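You operate a simulated robot arm through the tools that you are given. There is no shell and no other tool. Be economical: measure what you need, move in short steps, check, and stop when the job is done.

You are at the controls of a simulated robot arm. One attempt, no reset.

JOB
Put two of the short tubes from the top of the jig bench on the top of the screen cart. Then push the top drawer of the jig bench shut. The order counts.

It is judged by the outcome, as a careful person would: the job done as asked, and still so three seconds after it is handed in. It fails if anything else is knocked over, pushed out of place, dropped, spilled or broken.

ROBOT AND FRAMES
A 6-joint arm with a two-finger gripper on a trunk, on a base that drives. Base frame: it is fixed to the floor where the robot stands at the start and does not move with it; the origin is under the middle of the robot, x ahead of it, y to its left, z up; the surface under the hand at the start is at about z = 0.8. Readings come in m, rad, newtons and seconds.
It reaches about 1.298 m from its shoulder. Its first joint turns from -2.601 to 2.601 rad. Places, roughly: top drawer of the jig bench [0.2, 0, 0.7]; top of the screen cart (40x20 cm) [0.6, 0.7, 0.9]. Payload 1.57 kg.
Tool frame: the origin (TCP) lies between the finger pads and is the grasp point; the fingertips stand 0.021 m ahead of it; z points along the fingers, y is the line along which they close. The gripper opens to 0.07 m. The gripper's body begins 0.05 m behind the TCP.
Orientation is that of the tool frame in the base frame, as a unit quaternion [w, x, y, z]. With the fingers straight down and closing along the base's y, the tool's x points along the base's -x, its y along +y and its z along -z.

CONTROLS
- The arm moves only by the tool nudge_tool. Its argument "targets" is text: rows parted by semicolons, each of 7 numbers parted by spaces: the finger opening in m, from 0 to 0.07, then the shift along the tool's x, y, z in m, then the turn, a rotation vector about the tool's x, y, z in rad. In form: gripper tx ty tz wx wy wz; .... A call has 1 to 10 rows; each row is the pose to reach, as a shift and turn from the pose commanded when the call began, along the tool's axes at that moment. Rows are played at 5 a second. More than 0.05 m and 0.15 rad between two rows, or a gripper value outside its range, and nothing of the call is played. A pose out of reach is approached as far as the arm can. The call stops where the force on the tool passes 40 N (or 10 N more than at its start, if that is more) or the arm is blocked; 0.2 s more then pass. The fingers move at their own pace and stop on an object; they squeeze with about 29 N. The grip force told is the motor's: it shows also when the fingers shut on nothing. Time passes only in rows, and 0.2 s behind the last, so rows that repeat a pose let the fingers close. The reply holds the time, the measured pose of the TCP, the force on the tool along the base axes, the opening and the grip force, in the units named above and with some noise, with the torque about the TCP (base axes, N m) and any sound that the robot's microphone picked up.
- Cameras (640 x 400 px; columns grow to the right, rows downward): "scene" is now at [0.0226, 0.1673, 1.85]; the picture's right is [0.26, -0.97, 0.00], its down [-0.84, -0.22, -0.50] and it looks along [0.48, 0.13, -0.87] (base axes); focal length 242 px, centre (320, 200). "wrist" rides on the gripper at [0.079, 0.004, -0.081] in the tool frame; the picture's right is [-0.05, 1.00, 0.00], its down [-0.67, -0.04, -0.74] and it looks along [-0.74, -0.04, 0.67] (tool axes); focal length 256 px, centre (320, 200). There is no depth. A picture from a camera that has moved, and an enlarged one, comes with that camera's place and axes in the base frame and with its lens.
- grab_frame(camera): a new picture of that camera. No time passes.
- slide_trunk(by): slides the trunk up (or, below 0, down) by that many m; the arm and the scene camera ride with it, the base frame stays. It gives what a move gives, with no picture.
- roll_base(legs): drives the robot by 1 to 6 legs, each [ahead, turn to the left] in m and rad, along the robot's own axes; the way and the turn of a leg run together, so that a leg with both is an arc; at most 1.5 m and 3.142 rad a leg. The arm and the cameras ride along, it lands a little off, and it stops where it bumps. It gives what a move gives.
- head_to(pan, tilt): turns the head with the scene camera to pan (to the left, within 2.705 rad either way) and tilt (down, from -0.506 to 1.204), counted from straight ahead of the robot. It gives what a move gives.
- enlarge(camera, box): a new picture of the part [left, top, right, bottom] of that camera's present view, enlarged. No time passes.
- finish_job(): hands the job in; it is judged then, once.

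Go step by step. Nothing tells you exact positions but the pictures and the camera data: compare them with the known pose of the tool, close in by small moves and look again before you grip or let go. The budget is 165 turns and 128 pictures, counting those below and the enlarged ones. Unless the task says otherwise, let go and move clear before handing in, and close with one line.

The tools are called after "Request:" as name(argument=value, ...) on one line, values as JSON. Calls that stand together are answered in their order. nudge_tool: Moves the arm, as the interface text tells. Its arguments: {"type":"object","properties":{"targets":{"type":"string"}},"required":["targets"]} The other tools are called the same way: slide_trunk (by) slides the trunk up or down; roll_base (legs) drives the base; head_to (pan, tilt) turns the head that bears the scene camera; grab_frame (camera) takes a picture; enlarge (camera, box) takes an enlarged picture of a part of a camera's view; finish_job () hands the job in.

At the start:

```text
t: 0.0
tcp_pos: [0.7795, -0.0489, 1.1996]
tcp_rot: [0.0, -0.007, 1.0, 0.0]
contact_force: [-0.7, -0.3, -0.1]
moment: [-0.05, -0.03, 0.01]
opening: 0.0699
grip_force: 0.1
trunk travel left (down, up): [-0.882, 0.088]
robot x, y, heading: [-0.0026, -0.0211, 0.001]
head pan, tilt: [0.26, 1.052]
```

scene: 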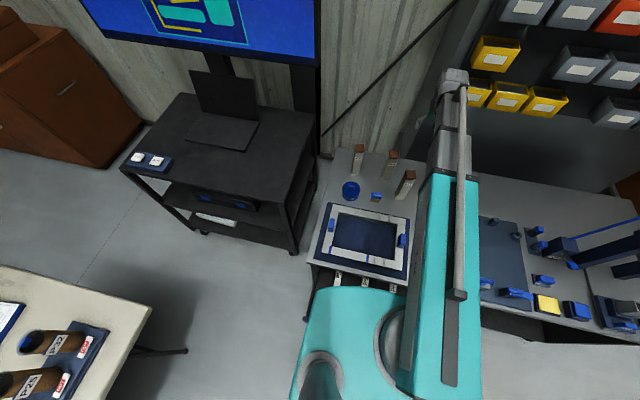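
wrist: 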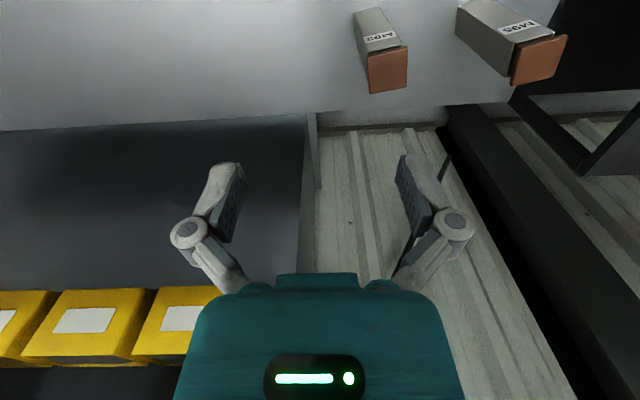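

I see the jig bench ahead with a few upright pieces, the arm partly hiding it, and the screen cart to the left. I'll look closer at both.

Request:
enlarge(camera="scene", box=[290, 120, 450, 300])

Request:
enlarge(camera="scene", box=[100, 50, 340, 260])

Request:
enlarge(camera="scene", box=[440, 180, 640, 380])

```text
2.22 times, centred on (370, 210) of scene
camera zoom: at [0.0226, 0.1673, 1.85], right [0.26, -0.97, 0.0], down [-0.84, -0.22, -0.5], along [0.48, 0.13, -0.87], focal length 538 px, centre (209, 178)
```

zoom: 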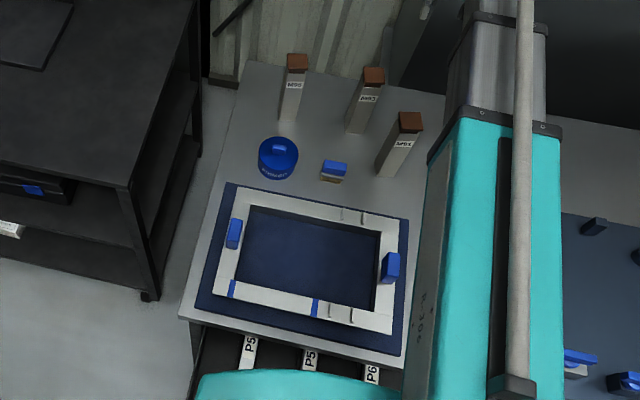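

```text
1.90 times, centred on (220, 155) of scene
camera zoom: at [0.0226, 0.1673, 1.85], right [0.26, -0.97, 0.0], down [-0.84, -0.22, -0.5], along [0.48, 0.13, -0.87], focal length 461 px, centre (510, 286)
```

zoom: 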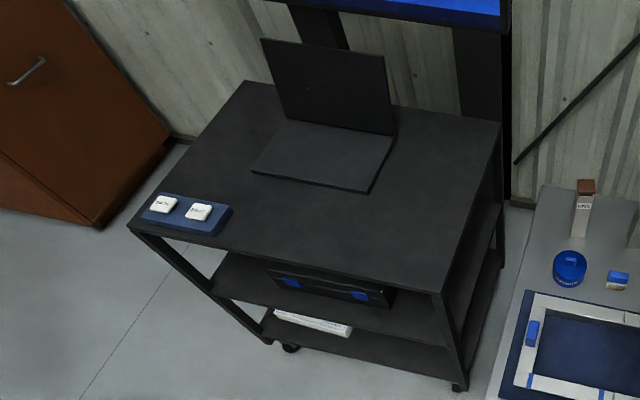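

```text
2.00 times, centred on (540, 280) of scene
camera zoom: at [0.0226, 0.1673, 1.85], right [0.26, -0.97, 0.0], down [-0.84, -0.22, -0.5], along [0.48, 0.13, -0.87], focal length 484 px, centre (-120, 40)
```

zoom: 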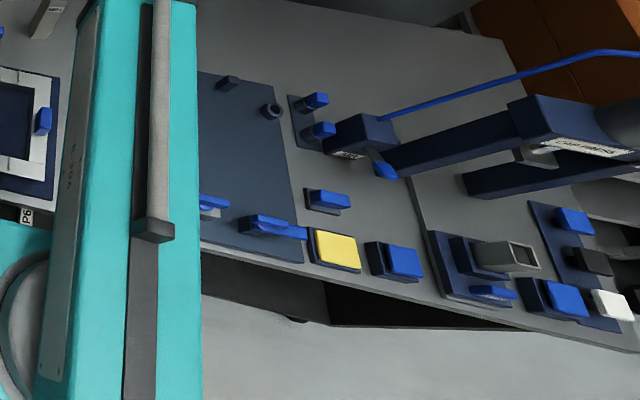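

Three upright square tubes with brown caps stand on the back left of the bench; more may be hidden beneath the arm. Looking at them in detail.

Request:
enlarge(camera="wrist", box=[320, 0, 580, 120])

Request:
enlarge(camera="scene", box=[335, 140, 425, 215])

Request:
enlarge(camera="scene", box=[290, 250, 430, 330])

```text
2.46 times, centred on (450, 60) of wrist
camera zoom: at [0.7007, -0.0454, 1.282], right [0.04, 1.0, 0.0], down [0.67, -0.03, 0.74], along [0.74, -0.03, -0.67], focal length 630 px, centre (0, 545)
```

zoom: 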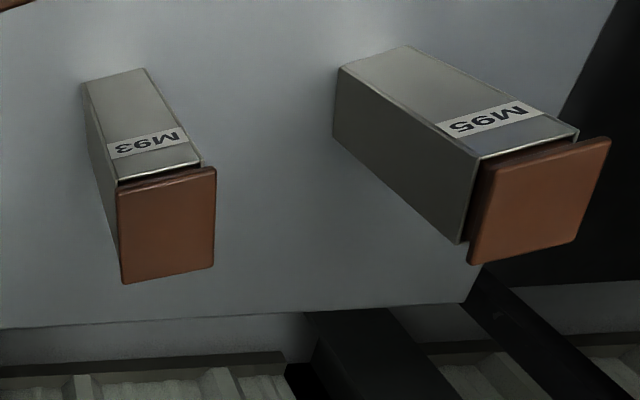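

```text
5.33 times, centred on (380, 178) of scene
camera zoom: at [0.0226, 0.1673, 1.85], right [0.26, -0.97, 0.0], down [-0.84, -0.22, -0.5], along [0.48, 0.13, -0.87], focal length 1290 px, centre (0, 320)
```

zoom: 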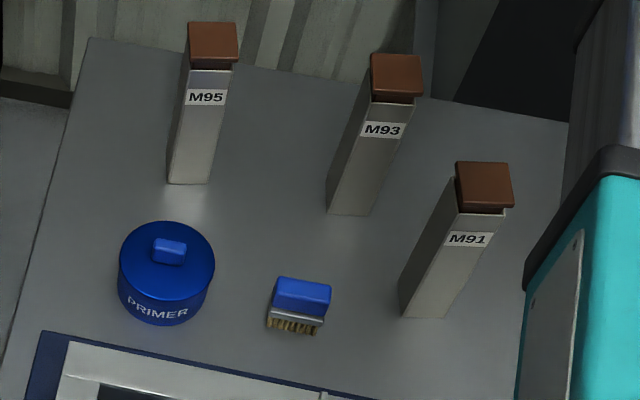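

```text
4.57 times, centred on (360, 290) of scene
camera zoom: at [0.0226, 0.1673, 1.85], right [0.26, -0.97, 0.0], down [-0.84, -0.22, -0.5], along [0.48, 0.13, -0.87], focal length 1106 px, centre (137, -211)
```

zoom: 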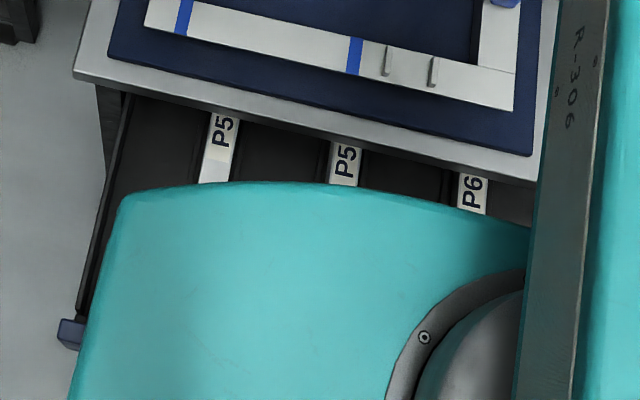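

Three matching short tubes (M91, M93, M95) are about 4 cm square and 17 cm tall, with caps that may be loose, so I'll grip their bodies with the tool pitched about 45° forward. M91 is near (0.72, -0.06). I'll pull back and pitch the tool first.

Request:
nudge_tool(targets="0.07 0.025 0 0 0 -0.13 0; 0.07 0.05 0 0 0 -0.26 0; 0.07 0.075 0 0 0 -0.39 0; 0.07 0.1 0 0.02 0 -0.52 0; 0.07 0.13 0 0.04 0 -0.65 0; 0.07 0.16 0 0.06 0 -0.78 0; 0.07 0.18 0 0.08 0 -0.80 0")

Request:
grab_frame(camera="wrist")

Request:
grab_frame(camera="scene")

```text
t: 1.6
tcp_pos: [0.6706, -0.0534, 1.2556]
tcp_rot: [0.389, -0.006, 0.921, 0.003]
contact_force: [-0.3, -0.2, 0.0]
moment: [0.01, -0.01, 0.02]
opening: 0.07
grip_force: 0.2
out of reach, approached as far as the arm can: row 2, 3, 4, 5, 6, 7
trunk travel left (down, up): [-0.882, 0.088]
robot x, y, heading: [-0.0019, -0.0216, -0.003]
head pan, tilt: [0.26, 1.052]
```

```text
119 pictures are left
camera wrist: at [0.5579, -0.0498, 1.2569], right [0.02, 1.0, 0.04], down [-0.07, -0.04, 1.0], along [1.0, -0.03, 0.07], focal length 256 px, centre (320, 200)
```

wrist: 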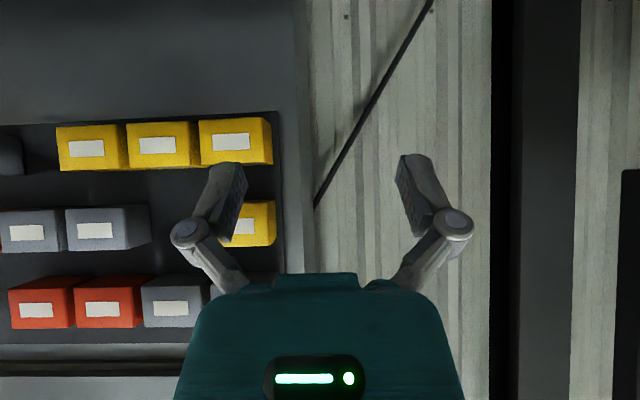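

```text
118 pictures are left
camera scene: at [0.0224, 0.1676, 1.8499], right [0.26, -0.97, 0.0], down [-0.84, -0.22, -0.5], along [0.48, 0.13, -0.87], focal length 242 px, centre (320, 200)
```

scene: 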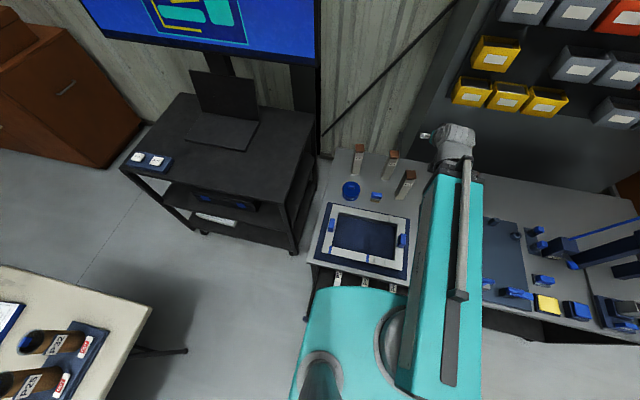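

The arm is too folded this close in, so the robot should stand farther back. I'll check what's behind it before backing up.

Request:
head_to(pan=2.6, tilt=0.8)

Request:
grab_frame(camera="scene")

Request:
head_to(pan=-2.5, tilt=0.8)

Request:
grab_frame(camera="scene")

Request:
head_to(pan=0.5, tilt=1.2)

Request:
grab_frame(camera="scene")

```text
t: 3.8
tcp_pos: [0.6716, -0.0527, 1.2561]
tcp_rot: [0.389, -0.007, 0.921, 0.004]
contact_force: [-0.2, 0.7, -0.9]
moment: [-0.03, -0.01, -0.01]
opening: 0.0702
grip_force: 0.1
trunk travel left (down, up): [-0.882, 0.088]
robot x, y, heading: [0.0022, -0.0223, 0.002]
head pan, tilt: [2.601, 0.799]
```

```text
117 pictures are left
camera scene: at [-0.1107, 0.192, 1.8686], right [0.52, 0.86, 0.0], down [0.61, -0.37, -0.7], along [-0.6, 0.36, -0.72], focal length 242 px, centre (320, 200)
```

scene: 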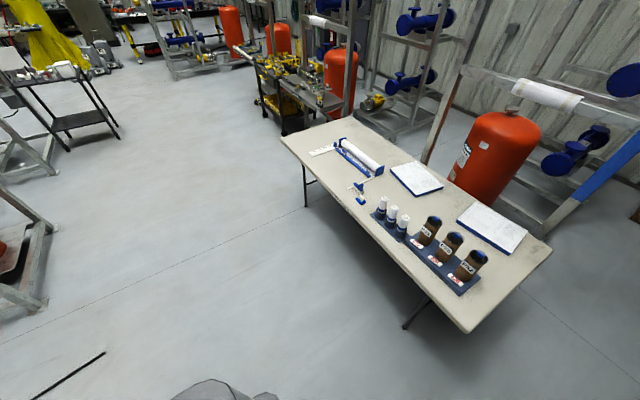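

```text
t: 7.8
tcp_pos: [0.6712, -0.0533, 1.2573]
tcp_rot: [0.389, -0.007, 0.921, 0.003]
contact_force: [0.5, 0.0, 0.1]
moment: [-0.03, 0.0, -0.01]
opening: 0.07
grip_force: 0.0
trunk travel left (down, up): [-0.882, 0.088]
robot x, y, heading: [0.0011, -0.0182, -0.0]
head pan, tilt: [-2.499, 0.799]
```

```text
116 pictures are left
camera scene: at [-0.1063, 0.1021, 1.8686], right [-0.6, 0.8, 0.0], down [0.57, 0.43, -0.7], along [-0.56, -0.42, -0.72], focal length 242 px, centre (320, 200)
```

scene: 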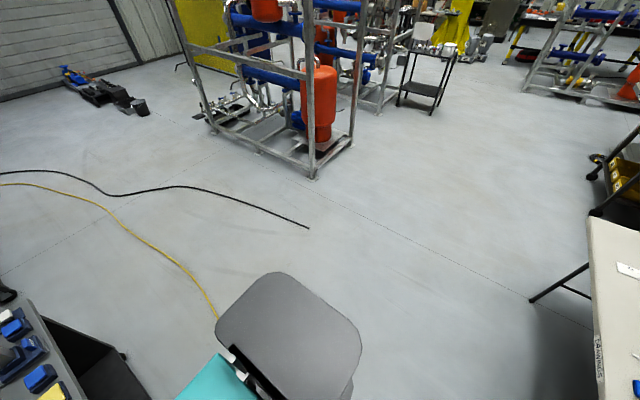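

```text
t: 10.4
tcp_pos: [0.6705, -0.0535, 1.2578]
tcp_rot: [0.389, -0.007, 0.921, 0.003]
contact_force: [0.8, -0.3, 0.0]
moment: [-0.01, -0.03, 0.02]
opening: 0.0699
grip_force: 0.0
trunk travel left (down, up): [-0.882, 0.088]
robot x, y, heading: [0.0011, -0.0236, -0.001]
head pan, tilt: [0.499, 1.201]
```

```text
115 pictures are left
camera scene: at [0.0075, 0.177, 1.8409], right [0.48, -0.88, 0.0], down [-0.82, -0.44, -0.36], along [0.32, 0.17, -0.93], focal length 242 px, centre (320, 200)
```

scene: 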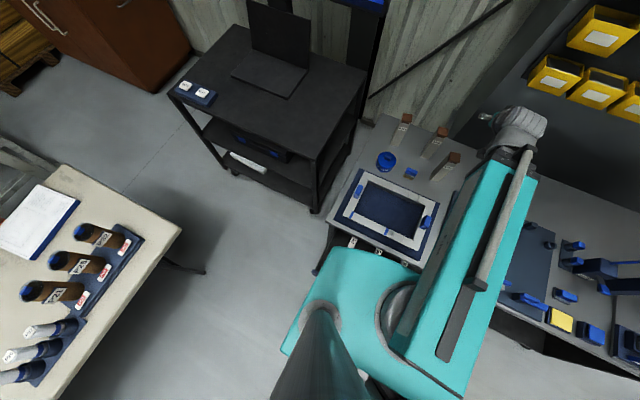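

Behind is clear floor (the table edge is at y≈0.87). I'll back up 0.28 m and lower the trunk some.

Request:
roll_base(legs=[[-0.28, 0]])

Request:
slide_trunk(by=-0.15)

Request:
head_to(pan=0.3, tilt=0.9)

Request:
grab_frame(camera="scene")

Request:
grab_frame(camera="wrist")

```text
t: 12.6
tcp_pos: [0.3909, -0.0534, 1.2572]
tcp_rot: [0.389, -0.007, 0.921, 0.003]
contact_force: [0.6, -0.1, 0.0]
moment: [0.02, -0.04, -0.01]
opening: 0.0699
grip_force: 0.1
trunk travel left (down, up): [-0.882, 0.088]
robot x, y, heading: [-0.2818, -0.0224, -0.002]
head pan, tilt: [0.499, 1.201]
```

```text
t: 14.4
tcp_pos: [0.3906, -0.0521, 1.1065]
tcp_rot: [0.389, -0.006, 0.921, 0.002]
contact_force: [-0.4, -0.3, 0.3]
moment: [0.04, -0.01, 0.0]
opening: 0.0701
grip_force: 0.1
trunk travel left (down, up): [-0.732, 0.238]
robot x, y, heading: [-0.2811, -0.0175, -0.001]
head pan, tilt: [0.499, 1.201]
```

```text
t: 15.2
tcp_pos: [0.3891, -0.0537, 1.1056]
tcp_rot: [0.389, -0.006, 0.921, 0.002]
contact_force: [-0.4, 0.6, -1.1]
moment: [-0.01, -0.01, 0.01]
opening: 0.07
grip_force: 0.0
trunk travel left (down, up): [-0.732, 0.238]
robot x, y, heading: [-0.2816, -0.0203, -0.003]
head pan, tilt: [0.3, 0.901]
```

```text
114 pictures are left
camera scene: at [-0.2498, 0.1729, 1.7107], right [0.29, -0.96, 0.0], down [-0.75, -0.23, -0.62], along [0.59, 0.18, -0.78], focal length 242 px, centre (320, 200)
```

scene: 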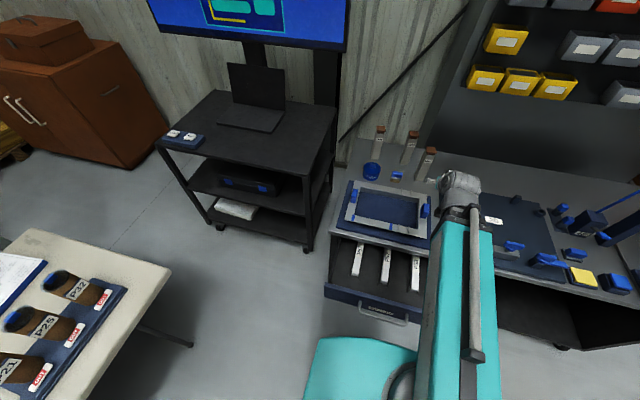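

```text
113 pictures are left
camera wrist: at [0.2775, -0.0496, 1.1069], right [0.02, 1.0, 0.04], down [-0.07, -0.04, 1.0], along [1.0, -0.03, 0.07], focal length 256 px, centre (320, 200)
```

wrist: 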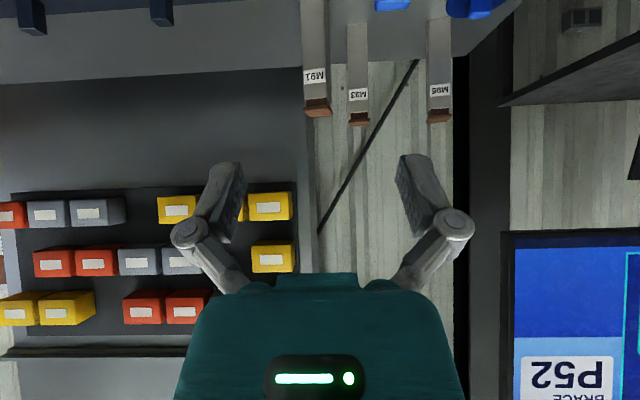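

Now there is a clear view: long pieces are in the open drawer, the three short tubes are at the back left. I'll zoom in to measure.

Request:
enlarge(camera="scene", box=[340, 115, 500, 215])

Request:
enlarge(camera="wrist", box=[280, 0, 480, 130])

```text
4.00 times, centred on (420, 165) of scene
camera zoom: at [-0.2498, 0.1729, 1.7107], right [0.29, -0.96, 0.0], down [-0.75, -0.23, -0.62], along [0.59, 0.18, -0.78], focal length 968 px, centre (-80, 340)
```

zoom: 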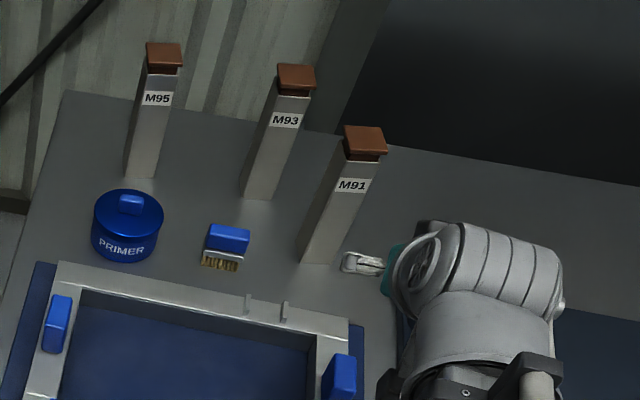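

```text
3.08 times, centred on (380, 65) of wrist
camera zoom: at [0.2775, -0.0496, 1.1069], right [0.02, 1.0, 0.04], down [-0.07, -0.04, 1.0], along [1.0, -0.03, 0.07], focal length 788 px, centre (135, 615)
```

zoom: 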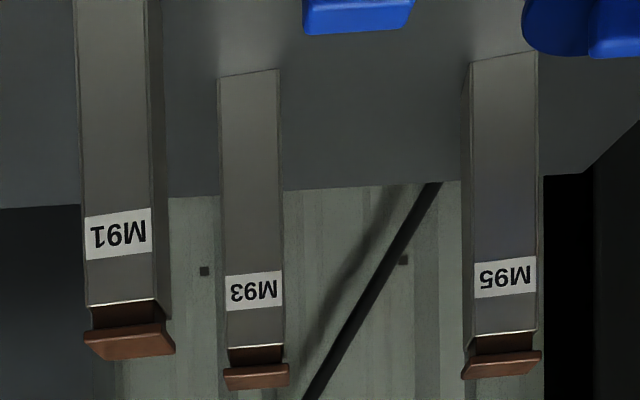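

M91's centre is about (0.725, -0.065), turned about +0.25 rad. I'll move the tool to in front of it, yawed to match, still a bit high, then look.

Request:
nudge_tool(targets="0.07 -0.012 -0.007 0.038 -0.03 0 -0.028; 0.07 -0.024 -0.014 0.075 -0.06 0 -0.056; 0.07 -0.036 -0.022 0.112 -0.09 0 -0.084; 0.07 -0.047 -0.029 0.15 -0.12 0 -0.112; 0.07 -0.059 -0.036 0.188 -0.15 0 -0.14; 0.07 -0.071 -0.043 0.225 -0.172 0 -0.167; 0.07 -0.071 -0.043 0.225 -0.172 0 -0.167")

Request:
grab_frame(camera="wrist")

Request:
grab_frame(camera="scene")

```text
t: 16.8
tcp_pos: [0.6013, -0.0888, 1.1066]
tcp_rot: [0.385, -0.117, 0.914, 0.05]
contact_force: [0.0, 0.1, -1.1]
moment: [-0.03, 0.01, 0.0]
opening: 0.0702
grip_force: 0.1
out of reach, approached as far as the arm can: row 1, 2, 3, 4, 5, 6, 7
trunk travel left (down, up): [-0.732, 0.238]
robot x, y, heading: [-0.2804, -0.0232, -0.002]
head pan, tilt: [0.3, 0.901]
```

```text
110 pictures are left
camera wrist: at [0.4905, -0.1125, 1.1068], right [-0.22, 0.98, 0.04], down [-0.06, -0.05, 1.0], along [0.97, 0.21, 0.07], focal length 256 px, centre (320, 200)
```

wrist: 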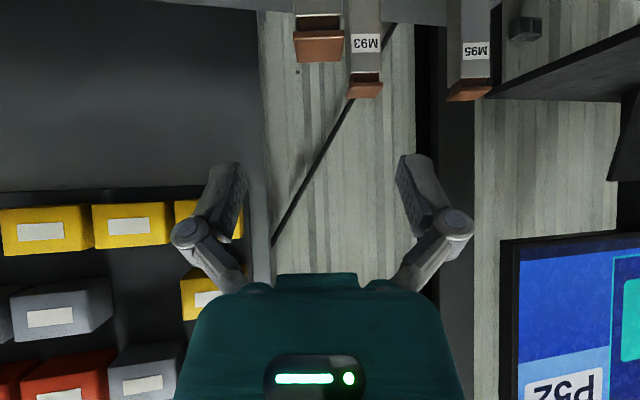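

```text
109 pictures are left
camera scene: at [-0.2496, 0.1729, 1.7107], right [0.29, -0.96, 0.0], down [-0.75, -0.23, -0.62], along [0.59, 0.18, -0.78], focal length 242 px, centre (320, 200)
```

scene: 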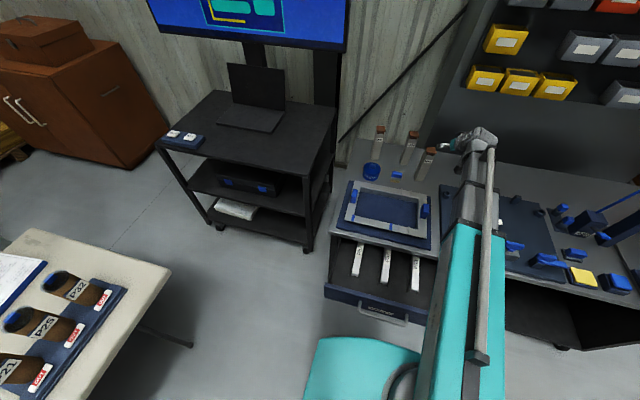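

The arm bottoms out at this trunk height, so I use the trunk to come down. Lowering 0.15 m to look first.

Request:
slide_trunk(by=-0.15)

Request:
grab_frame(camera="wrist")

Request:
grab_frame(camera="scene")

```text
t: 18.5
tcp_pos: [0.6009, -0.0893, 0.9562]
tcp_rot: [0.385, -0.116, 0.914, 0.049]
contact_force: [0.3, 0.4, -0.5]
moment: [0.03, 0.02, 0.03]
opening: 0.0701
grip_force: 0.1
trunk travel left (down, up): [-0.582, 0.388]
robot x, y, heading: [-0.2804, -0.0242, -0.006]
head pan, tilt: [0.3, 0.901]
```

```text
108 pictures are left
camera wrist: at [0.4904, -0.1124, 0.9569], right [-0.21, 0.98, 0.04], down [-0.06, -0.05, 1.0], along [0.97, 0.21, 0.07], focal length 256 px, centre (320, 200)
```

wrist: 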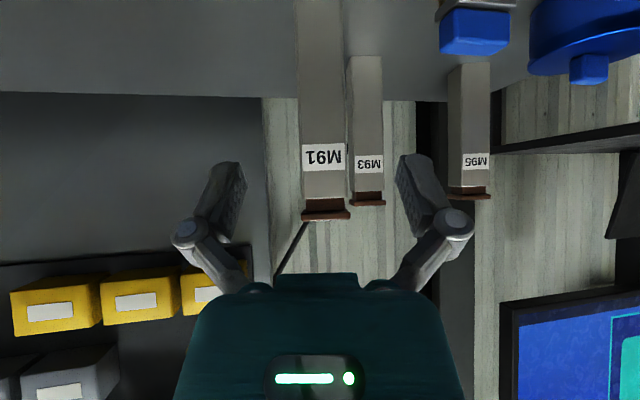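

```text
107 pictures are left
camera scene: at [-0.2497, 0.1729, 1.5607], right [0.29, -0.96, 0.0], down [-0.75, -0.23, -0.62], along [0.59, 0.18, -0.78], focal length 242 px, centre (320, 200)
```

scene: 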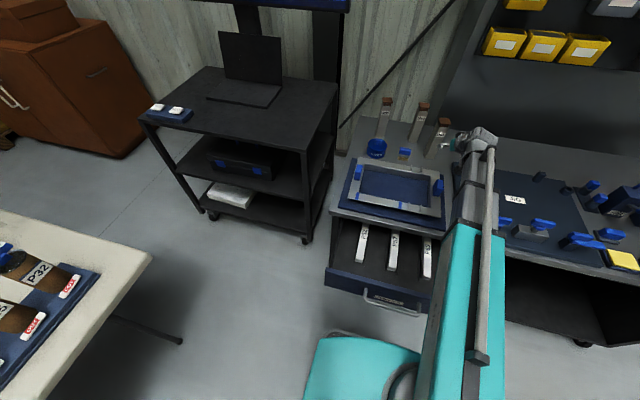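

M91 is dead ahead and nearly square to the gripper. I'll lower the last 6 cm and advance 10 cm, leaving a little gap, and check.

Request:
slide_trunk(by=-0.06)

Request:
nudge_tool(targets="0.07 -0.023 -0.002 0.024 0 0 0; 0.07 -0.047 -0.004 0.048 0 0 0; 0.07 -0.07 -0.004 0.0715 0 0 0; 0.07 -0.07 -0.004 0.0715 0 0 0")

Request:
grab_frame(camera="wrist")

Request:
enlarge(camera="scene", box=[350, 80, 510, 200])

```text
t: 19.5
tcp_pos: [0.6004, -0.0896, 0.8969]
tcp_rot: [0.385, -0.117, 0.914, 0.05]
contact_force: [-0.7, -0.3, -0.6]
moment: [0.03, 0.0, 0.01]
opening: 0.0703
grip_force: 0.0
trunk travel left (down, up): [-0.522, 0.448]
robot x, y, heading: [-0.2781, -0.0209, 0.002]
head pan, tilt: [0.3, 0.901]
```

```text
t: 20.5
tcp_pos: [0.698, -0.0681, 0.8964]
tcp_rot: [0.386, -0.117, 0.914, 0.05]
contact_force: [0.0, 0.3, -0.1]
moment: [-0.01, 0.0, 0.01]
opening: 0.0701
grip_force: 0.0
trunk travel left (down, up): [-0.522, 0.448]
robot x, y, heading: [-0.2795, -0.021, -0.004]
head pan, tilt: [0.3, 0.901]
```

```text
106 pictures are left
camera wrist: at [0.5873, -0.0922, 0.8966], right [-0.21, 0.98, 0.04], down [-0.06, -0.05, 1.0], along [0.98, 0.21, 0.07], focal length 256 px, centre (320, 200)
```

wrist: 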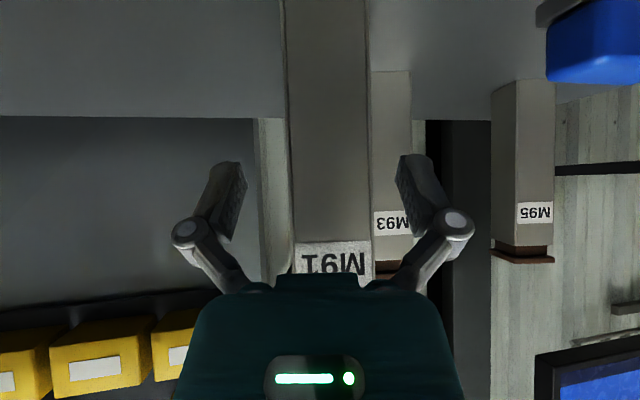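

```text
3.33 times, centred on (430, 140) of scene
camera zoom: at [-0.2494, 0.1729, 1.5007], right [0.29, -0.96, 0.0], down [-0.75, -0.23, -0.62], along [0.59, 0.18, -0.78], focal length 806 px, centre (-47, 400)
```

zoom: 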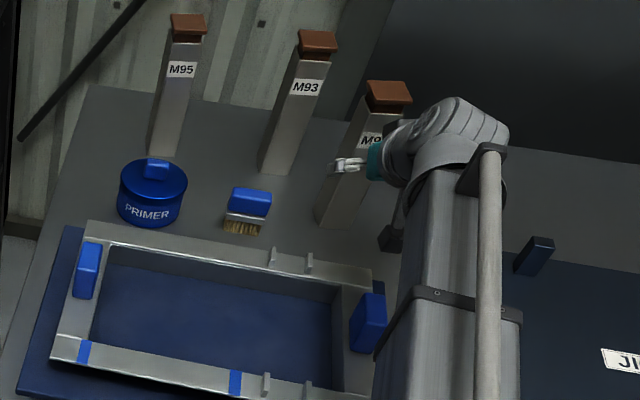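

The fingers straddle M91. I'll advance another 2.5 cm, correct 3 mm sideways, and close.

Request:
nudge_tool(targets="0.07 -0.009 0.003 0.009 0 0 0; 0.07 -0.0175 0.003 0.018 0 0 0; 0.07 -0.0175 0.003 0.018 0 0 0")

Request:
grab_frame(camera="wrist")

```text
t: 21.3
tcp_pos: [0.7212, -0.0591, 0.8966]
tcp_rot: [0.385, -0.116, 0.914, 0.049]
contact_force: [0.0, 0.7, 0.6]
moment: [0.02, -0.05, 0.0]
opening: 0.0702
grip_force: 0.2
trunk travel left (down, up): [-0.522, 0.448]
robot x, y, heading: [-0.2783, -0.0206, -0.004]
head pan, tilt: [0.3, 0.901]
```

```text
104 pictures are left
camera wrist: at [0.6115, -0.0827, 0.8968], right [-0.21, 0.98, 0.04], down [-0.06, -0.05, 1.0], along [0.98, 0.21, 0.07], focal length 256 px, centre (320, 200)
```

wrist: 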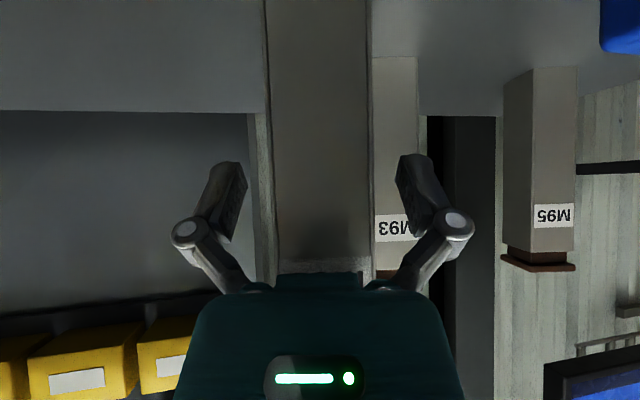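

The tube is centred between the pads. Closing.

Request:
nudge_tool(targets="0.045 0 0 0 0 0 0; 0.03 0 0 0 0 0 0; 0.03 0 0 0 0 0 0; 0.03 0 0 0 0 0 0; 0.03 0 0 0 0 0 0")

Request:
grab_frame(camera="wrist")

```text
t: 22.5
tcp_pos: [0.7218, -0.0588, 0.8966]
tcp_rot: [0.386, -0.116, 0.914, 0.048]
contact_force: [0.6, 0.7, 1.8]
moment: [0.18, -0.12, -0.01]
opening: 0.0398
grip_force: 29.2
trunk travel left (down, up): [-0.522, 0.448]
robot x, y, heading: [-0.2767, -0.0202, 0.002]
head pan, tilt: [0.3, 0.901]
```

```text
103 pictures are left
camera wrist: at [0.6114, -0.0828, 0.8969], right [-0.21, 0.98, 0.04], down [-0.06, -0.05, 1.0], along [0.97, 0.21, 0.07], focal length 256 px, centre (320, 200)
```

wrist: 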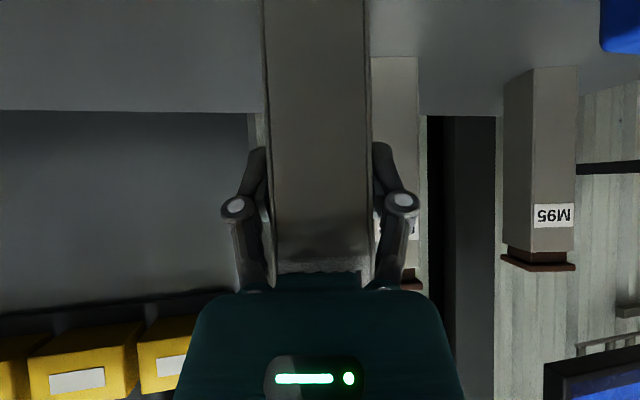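

M91 is held (opening 0.0398). Lifting with the trunk.

Request:
slide_trunk(by=0.05)

Request:
slide_trunk(by=0.22)

Request:
grab_frame(camera="wrist")

Request:
grab_frame(camera="scene")

```text
t: 23.4
tcp_pos: [0.7228, -0.0586, 0.9452]
tcp_rot: [0.384, -0.117, 0.914, 0.049]
contact_force: [-1.0, -0.1, -3.9]
moment: [-0.01, -0.01, -0.01]
opening: 0.0399
grip_force: 28.8
trunk travel left (down, up): [-0.572, 0.398]
robot x, y, heading: [-0.2833, -0.0212, -0.005]
head pan, tilt: [0.3, 0.901]
```

```text
t: 25.8
tcp_pos: [0.7235, -0.0597, 1.1665]
tcp_rot: [0.384, -0.117, 0.914, 0.05]
contact_force: [-0.4, 0.0, -3.8]
moment: [-0.02, -0.03, 0.0]
opening: 0.0395
grip_force: 28.7
trunk travel left (down, up): [-0.792, 0.178]
robot x, y, heading: [-0.2825, -0.0225, -0.0]
head pan, tilt: [0.3, 0.901]
```

```text
102 pictures are left
camera wrist: at [0.612, -0.0829, 1.1663], right [-0.21, 0.98, 0.04], down [-0.06, -0.05, 1.0], along [0.98, 0.21, 0.07], focal length 256 px, centre (320, 200)
```

wrist: 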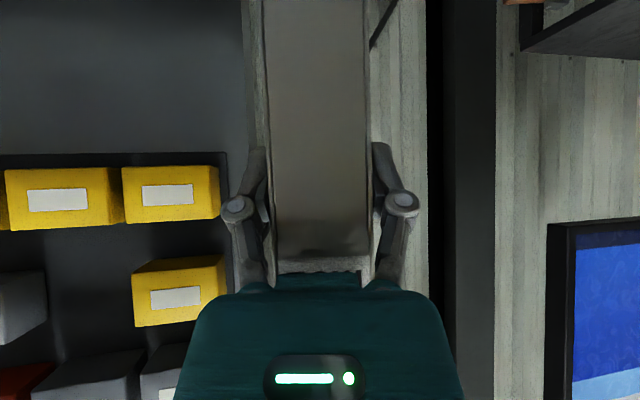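

```text
101 pictures are left
camera scene: at [-0.2488, 0.1729, 1.7706], right [0.29, -0.96, 0.0], down [-0.75, -0.23, -0.62], along [0.59, 0.18, -0.78], focal length 242 px, centre (320, 200)
```

scene: 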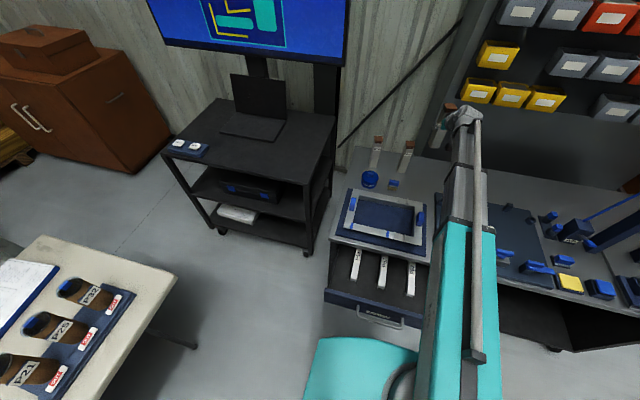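

Lifted cleanly and upright. Now swinging left toward the cart in two stages, yawing along the way.

Request:
nudge_tool(targets="0.03 -0.006 0.044 0.006 -0.018 0 -0.0175; 0.03 -0.012 0.088 0.013 -0.036 0 -0.035; 0.03 -0.018 0.132 0.019 -0.054 0 -0.0525; 0.03 -0.0245 0.176 0.0255 -0.072 0 -0.07; 0.03 -0.031 0.22 0.032 -0.09 0 -0.0875; 0.03 -0.037 0.265 0.038 -0.107 0 -0.105; 0.03 -0.043 0.309 0.045 -0.125 0 -0.1225; 0.03 -0.049 0.353 0.051 -0.143 0 -0.14; 0.03 -0.049 0.353 0.051 -0.143 0 -0.14")

Request:
grab_frame(camera="scene")

```text
t: 27.8
tcp_pos: [0.7057, 0.3014, 1.1659]
tcp_rot: [0.379, -0.207, 0.898, 0.088]
contact_force: [0.1, 0.4, -2.8]
moment: [-0.01, -0.01, -0.01]
opening: 0.0397
grip_force: 29.0
trunk travel left (down, up): [-0.792, 0.178]
robot x, y, heading: [-0.2816, -0.025, -0.003]
head pan, tilt: [0.3, 0.901]
```

```text
100 pictures are left
camera scene: at [-0.249, 0.1734, 1.7706], right [0.29, -0.96, 0.0], down [-0.75, -0.23, -0.62], along [0.59, 0.18, -0.78], focal length 242 px, centre (320, 200)
```

scene: 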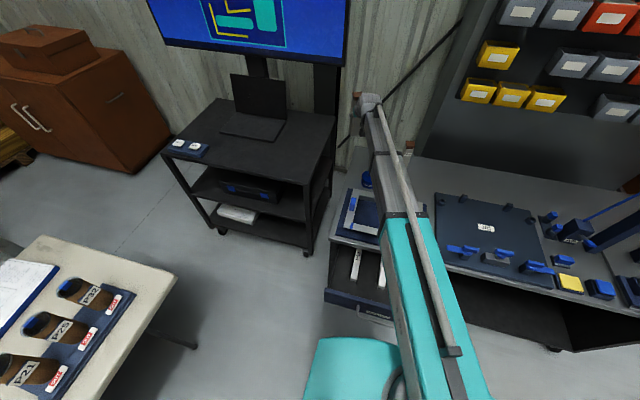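

Good. Second stage: over the cart's front area, to about (0.60, 0.71).

Request:
nudge_tool(targets="0.03 -0.0064 0.046 0.0068 -0.024 0 -0.023; 0.03 -0.013 0.092 0.0136 -0.048 0 -0.046; 0.03 -0.019 0.138 0.02 -0.072 0 -0.07; 0.03 -0.026 0.184 0.027 -0.096 0 -0.093; 0.03 -0.032 0.23 0.034 -0.119 0 -0.116; 0.03 -0.039 0.276 0.041 -0.143 0 -0.139; 0.03 -0.045 0.322 0.0475 -0.167 0 -0.163; 0.03 -0.0515 0.368 0.054 -0.191 0 -0.186; 0.03 -0.058 0.414 0.061 -0.215 0 -0.209; 0.03 -0.058 0.414 0.061 -0.215 0 -0.209")

Request:
grab_frame(camera="scene")

Request:
grab_frame(camera="wrist")

```text
t: 30.0
tcp_pos: [0.5968, 0.7075, 1.1656]
tcp_rot: [0.361, -0.338, 0.857, 0.142]
contact_force: [-0.5, -0.6, -3.8]
moment: [-0.04, 0.03, 0.03]
opening: 0.0397
grip_force: 29.5
trunk travel left (down, up): [-0.792, 0.178]
robot x, y, heading: [-0.2795, -0.0194, -0.001]
head pan, tilt: [0.3, 0.901]
```

```text
99 pictures are left
camera scene: at [-0.2492, 0.1736, 1.7706], right [0.29, -0.96, 0.0], down [-0.75, -0.23, -0.62], along [0.59, 0.18, -0.78], focal length 242 px, centre (320, 200)
```

scene: 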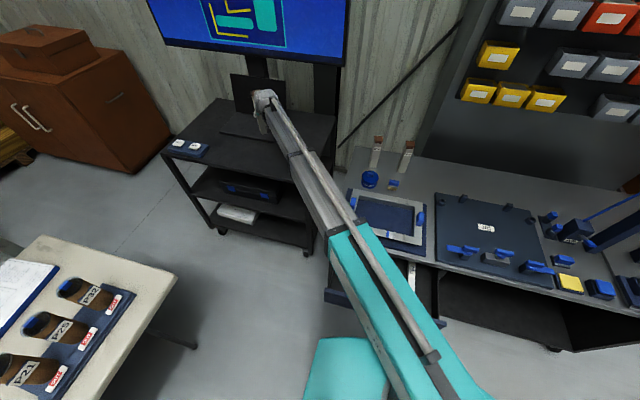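

```text
98 pictures are left
camera wrist: at [0.512, 0.6334, 1.1663], right [-0.66, 0.75, 0.04], down [-0.02, -0.07, 1.0], along [0.75, 0.65, 0.06], focal length 256 px, centre (320, 200)
```

wrist: 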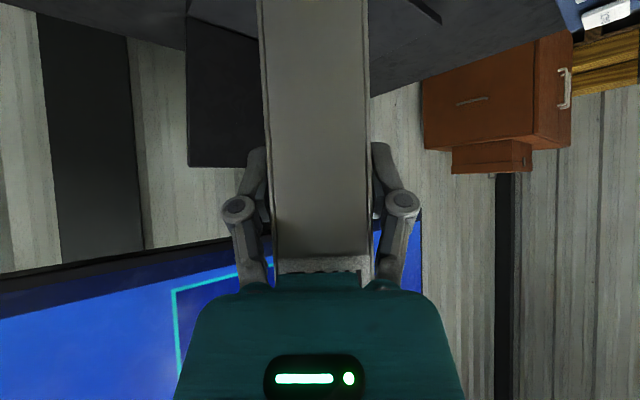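

I'll verify the cart edge relative to the tube before lowering.

Request:
enlarge(camera="scene", box=[150, 70, 350, 200])

```text
3.08 times, centred on (250, 135) of scene
camera zoom: at [-0.2492, 0.1736, 1.7706], right [0.29, -0.96, 0.0], down [-0.75, -0.23, -0.62], along [0.59, 0.18, -0.78], focal length 744 px, centre (535, 400)
```

zoom: 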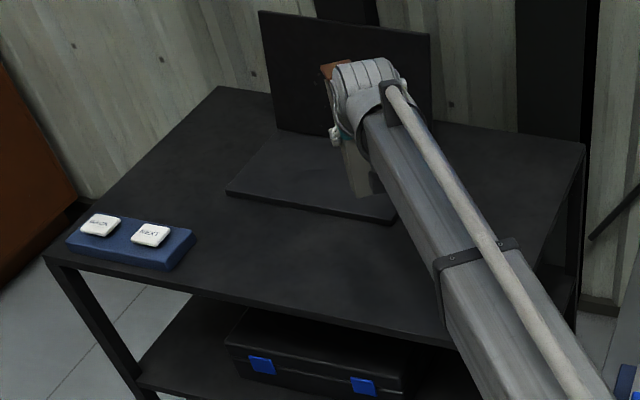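

The tube is well between the cart's front edge (x≈0.47) and the laptop (x≈0.73). Lowering by trunk, then finely.

Request:
slide_trunk(by=-0.14)

Request:
enlarge(camera="scene", box=[160, 20, 360, 150])

Request:
grab_frame(camera="wrist")

```text
t: 31.6
tcp_pos: [0.5973, 0.707, 1.0262]
tcp_rot: [0.36, -0.339, 0.857, 0.143]
contact_force: [-0.8, -0.1, -4.0]
moment: [0.0, 0.02, -0.03]
opening: 0.0397
grip_force: 28.9
trunk travel left (down, up): [-0.652, 0.318]
robot x, y, heading: [-0.2803, -0.0199, -0.001]
head pan, tilt: [0.3, 0.901]
```

```text
3.08 times, centred on (260, 85) of scene
camera zoom: at [-0.2492, 0.1733, 1.6307], right [0.29, -0.96, 0.0], down [-0.75, -0.23, -0.62], along [0.59, 0.18, -0.78], focal length 744 px, centre (505, 554)
```

zoom: 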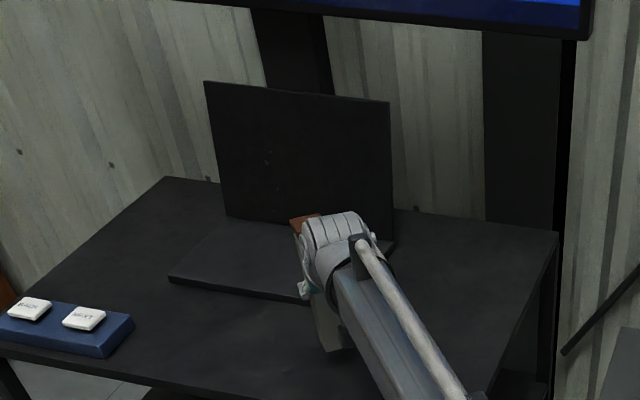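

```text
95 pictures are left
camera wrist: at [0.5118, 0.6332, 1.0264], right [-0.66, 0.75, 0.04], down [-0.02, -0.07, 1.0], along [0.75, 0.65, 0.06], focal length 256 px, centre (320, 200)
```

wrist: 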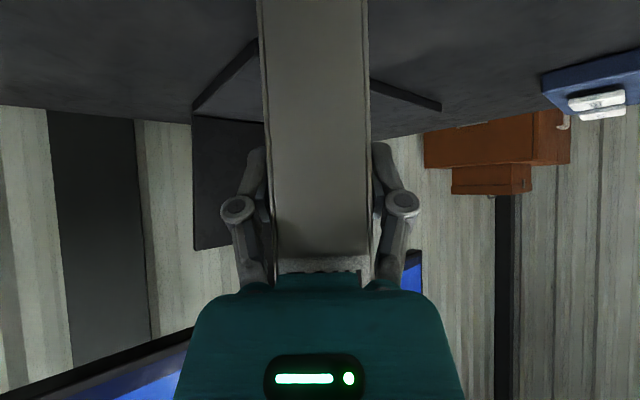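

Still above the top by roughly 3 cm. Small trunk steps, watching the force.

Request:
slide_trunk(by=-0.02)

Request:
slide_trunk(by=-0.005)

Request:
enlarge(camera="scene", box=[220, 80, 300, 150])

```text
t: 32.3
tcp_pos: [0.5966, 0.7073, 1.0045]
tcp_rot: [0.36, -0.34, 0.857, 0.144]
contact_force: [-0.8, 0.3, -3.7]
moment: [-0.02, 0.0, 0.01]
opening: 0.04
grip_force: 29.6
trunk travel left (down, up): [-0.632, 0.338]
robot x, y, heading: [-0.2783, -0.0203, -0.004]
head pan, tilt: [0.3, 0.901]
```

```text
t: 32.9
tcp_pos: [0.5961, 0.7076, 1.0014]
tcp_rot: [0.36, -0.339, 0.858, 0.143]
contact_force: [-0.7, -1.0, -3.3]
moment: [-0.02, 0.02, 0.0]
opening: 0.0398
grip_force: 29.1
trunk travel left (down, up): [-0.627, 0.343]
robot x, y, heading: [-0.2817, -0.0203, -0.002]
head pan, tilt: [0.3, 0.901]
```

```text
5.71 times, centred on (260, 115) of scene
camera zoom: at [-0.2492, 0.1733, 1.6056], right [0.29, -0.96, 0.0], down [-0.75, -0.23, -0.62], along [0.59, 0.18, -0.78], focal length 1382 px, centre (663, 686)
```

zoom: 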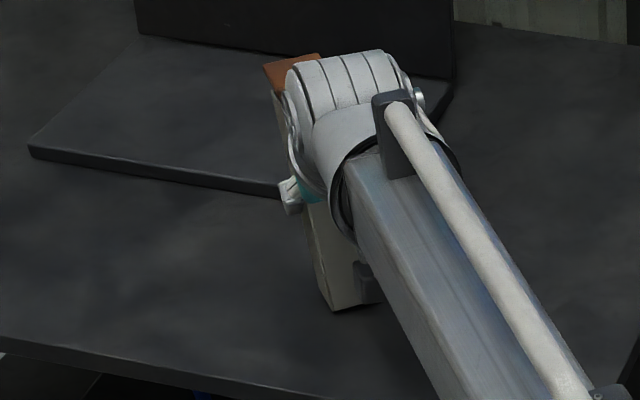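

Request:
slide_trunk(by=-0.004)

Request:
slide_trunk(by=-0.003)

```text
t: 33.4
tcp_pos: [0.5964, 0.7072, 0.9969]
tcp_rot: [0.361, -0.338, 0.857, 0.143]
contact_force: [-0.4, -0.5, -3.5]
moment: [0.0, 0.02, -0.01]
opening: 0.0398
grip_force: 28.8
trunk travel left (down, up): [-0.623, 0.347]
robot x, y, heading: [-0.2794, -0.016, -0.006]
head pan, tilt: [0.3, 0.901]
```

```text
t: 33.9
tcp_pos: [0.5957, 0.7063, 0.9971]
tcp_rot: [0.362, -0.338, 0.857, 0.143]
contact_force: [4.5, 2.2, 14.7]
moment: [0.64, -0.43, -0.13]
opening: 0.0399
grip_force: 29.1
trunk travel left (down, up): [-0.62, 0.35]
robot x, y, heading: [-0.2781, -0.0222, -0.001]
head pan, tilt: [0.3, 0.901]
```

Contact felt (about 15 N up): the tube is standing on the cart. Easing 1.5 mm, opening, then checking.

Request:
slide_trunk(by=0.0015)

Request:
nudge_tool(targets="0.045 0 0 0 0 0 0; 0.06 0 0 0 0 0 0; 0.07 0 0 0 0 0 0; 0.07 0 0 0 0 0 0")

Request:
grab_frame(camera="wrist")

```text
t: 34.4
tcp_pos: [0.5972, 0.7059, 0.9962]
tcp_rot: [0.36, -0.339, 0.857, 0.144]
contact_force: [5.4, 3.0, 9.2]
moment: [0.59, -0.57, -0.16]
opening: 0.04
grip_force: 28.5
trunk travel left (down, up): [-0.621, 0.349]
robot x, y, heading: [-0.2822, -0.0199, -0.0]
head pan, tilt: [0.3, 0.901]
```

```text
t: 35.4
tcp_pos: [0.5963, 0.7067, 0.9959]
tcp_rot: [0.36, -0.339, 0.857, 0.143]
contact_force: [0.1, 0.1, -1.4]
moment: [-0.03, -0.04, -0.04]
opening: 0.0703
grip_force: 0.0
trunk travel left (down, up): [-0.621, 0.349]
robot x, y, heading: [-0.2824, -0.0197, -0.005]
head pan, tilt: [0.3, 0.901]
```

```text
93 pictures are left
camera wrist: at [0.5116, 0.6331, 0.9963], right [-0.66, 0.75, 0.04], down [-0.02, -0.07, 1.0], along [0.75, 0.65, 0.07], focal length 256 px, centre (320, 200)
```

wrist: 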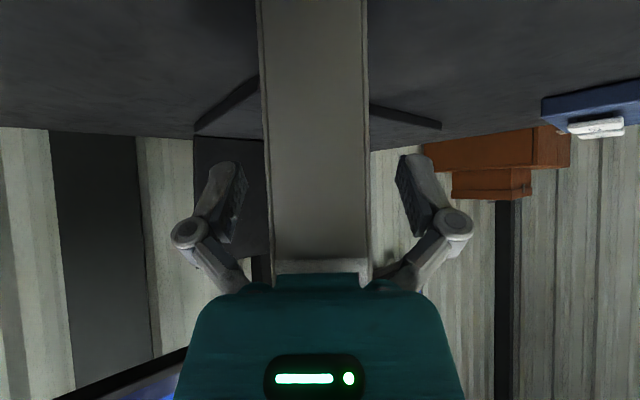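

Released and standing. Backing straight out horizontally.

Request:
nudge_tool(targets="0.07 0.021 0 -0.0215 0 0 0; 0.07 0.042 0 -0.043 0 0 0; 0.07 0.063 0 -0.0645 0 0 0; 0.07 0.0837 0 -0.0858 0 0 0; 0.07 0.105 0 -0.107 0 0 0")

Request:
grab_frame(camera="wrist")

Request:
grab_frame(camera="scene")

```text
t: 36.6
tcp_pos: [0.4859, 0.6039, 0.9972]
tcp_rot: [0.36, -0.339, 0.857, 0.143]
contact_force: [0.2, -0.1, -0.6]
moment: [0.0, 0.01, -0.02]
opening: 0.0698
grip_force: 0.0
trunk travel left (down, up): [-0.621, 0.349]
robot x, y, heading: [-0.2782, -0.0205, -0.001]
head pan, tilt: [0.3, 0.901]
```

```text
92 pictures are left
camera wrist: at [0.4013, 0.5296, 0.9964], right [-0.66, 0.75, 0.04], down [-0.02, -0.07, 1.0], along [0.75, 0.65, 0.07], focal length 256 px, centre (320, 200)
```

wrist: 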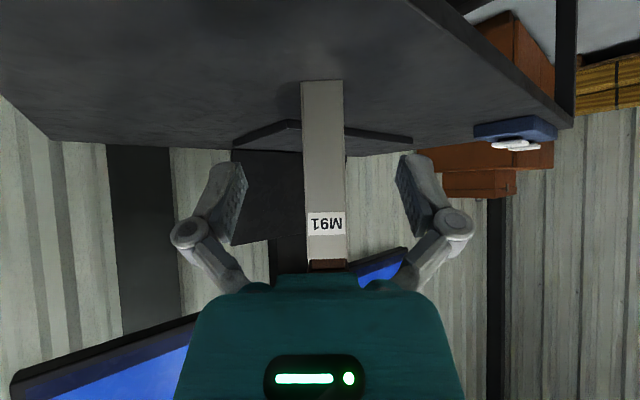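

```text
91 pictures are left
camera scene: at [-0.2498, 0.1729, 1.6002], right [0.29, -0.96, 0.0], down [-0.75, -0.23, -0.62], along [0.59, 0.18, -0.78], focal length 242 px, centre (320, 200)
```

scene: 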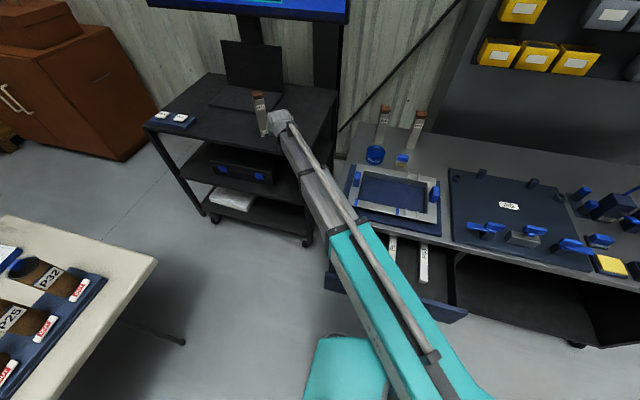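

M91 stands on the cart. Next, M93 at about (0.826, 0.027): raise, then swing back right.

Request:
slide_trunk(by=0.2)

Request:
nudge_tool(targets="0.07 0.0122 -0.0363 -0.0124 0.0236 0 0.0231; 0.07 0.0243 -0.0725 -0.0249 0.0472 0 0.0462; 0.07 0.0365 -0.109 -0.0373 0.0709 0 0.0694; 0.07 0.0486 -0.145 -0.0498 0.0945 0 0.0925; 0.07 0.0608 -0.181 -0.0622 0.118 0 0.1156; 0.07 0.073 -0.2175 -0.0746 0.142 0 0.139; 0.07 0.085 -0.254 -0.087 0.165 0 0.162; 0.07 0.0973 -0.29 -0.0995 0.189 0 0.185; 0.07 0.0973 -0.29 -0.0995 0.189 0 0.185")

```text
t: 38.8
tcp_pos: [0.4864, 0.6035, 1.195]
tcp_rot: [0.36, -0.339, 0.857, 0.143]
contact_force: [0.0, 0.4, 0.2]
moment: [0.02, -0.01, -0.01]
opening: 0.0699
grip_force: 0.0
trunk travel left (down, up): [-0.821, 0.149]
robot x, y, heading: [-0.2802, -0.0198, -0.002]
head pan, tilt: [0.3, 0.901]
```

```text
t: 40.8
tcp_pos: [0.5824, 0.2984, 1.1963]
tcp_rot: [0.376, -0.224, 0.894, 0.095]
contact_force: [0.2, -0.6, 0.6]
moment: [-0.02, -0.01, 0.02]
opening: 0.0698
grip_force: 0.1
out of reach, approached as far as the arm can: row 8
trunk travel left (down, up): [-0.821, 0.149]
robot x, y, heading: [-0.2772, -0.023, -0.005]
head pan, tilt: [0.3, 0.901]
```

Request:
nudge_tool(targets="0.07 0.0041 -0.0395 -0.0042 0.0241 0 0.0236; 0.07 0.0081 -0.079 -0.0084 0.0482 0 0.0472; 0.07 0.0122 -0.1185 -0.0126 0.0724 0 0.0709; 0.07 0.0163 -0.158 -0.0169 0.0965 0 0.0945; 0.07 0.0203 -0.1975 -0.0211 0.1206 0 0.118; 0.07 0.0244 -0.237 -0.0253 0.145 0 0.142; 0.07 0.0284 -0.2765 -0.0295 0.169 0 0.165; 0.07 0.0325 -0.316 -0.0337 0.193 0 0.189; 0.07 0.0325 -0.316 -0.0337 0.193 0 0.189")

Request:
slide_trunk(by=-0.2)

Request:
grab_frame(camera="wrist")

Request:
grab_frame(camera="scene")

```text
t: 42.8
tcp_pos: [0.6908, -0.0046, 1.1953]
tcp_rot: [0.385, -0.101, 0.916, 0.043]
contact_force: [-0.2, 0.1, -0.3]
moment: [-0.01, 0.0, 0.0]
opening: 0.0701
grip_force: 0.1
out of reach, approached as far as the arm can: row 5, 7, 8
trunk travel left (down, up): [-0.821, 0.149]
robot x, y, heading: [-0.2798, -0.0202, -0.005]
head pan, tilt: [0.3, 0.901]
```

```text
t: 45.0
tcp_pos: [0.6905, -0.0058, 0.9959]
tcp_rot: [0.385, -0.101, 0.916, 0.043]
contact_force: [-0.1, 0.2, 0.4]
moment: [0.01, -0.01, -0.02]
opening: 0.0699
grip_force: 0.1
trunk travel left (down, up): [-0.621, 0.349]
robot x, y, heading: [-0.2765, -0.0182, -0.006]
head pan, tilt: [0.3, 0.901]
```

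```text
90 pictures are left
camera wrist: at [0.5792, -0.0254, 0.9963], right [-0.18, 0.98, 0.04], down [-0.06, -0.05, 1.0], along [0.98, 0.18, 0.06], focal length 256 px, centre (320, 200)
```

wrist: 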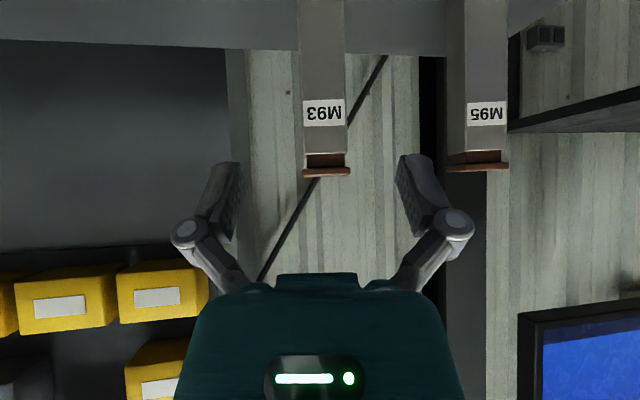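

```text
89 pictures are left
camera scene: at [-0.2496, 0.1729, 1.6002], right [0.29, -0.96, 0.0], down [-0.75, -0.23, -0.62], along [0.59, 0.18, -0.78], focal length 242 px, centre (320, 200)
```

scene: 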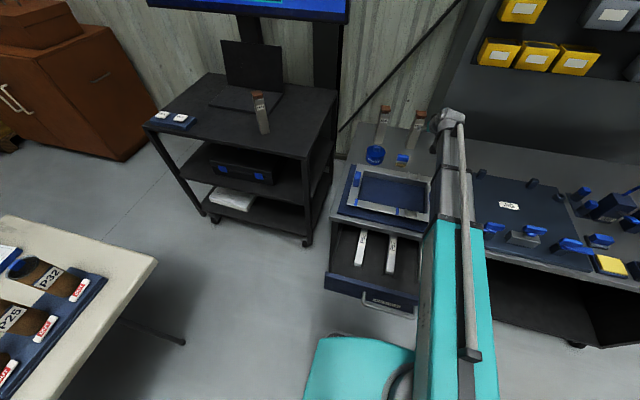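

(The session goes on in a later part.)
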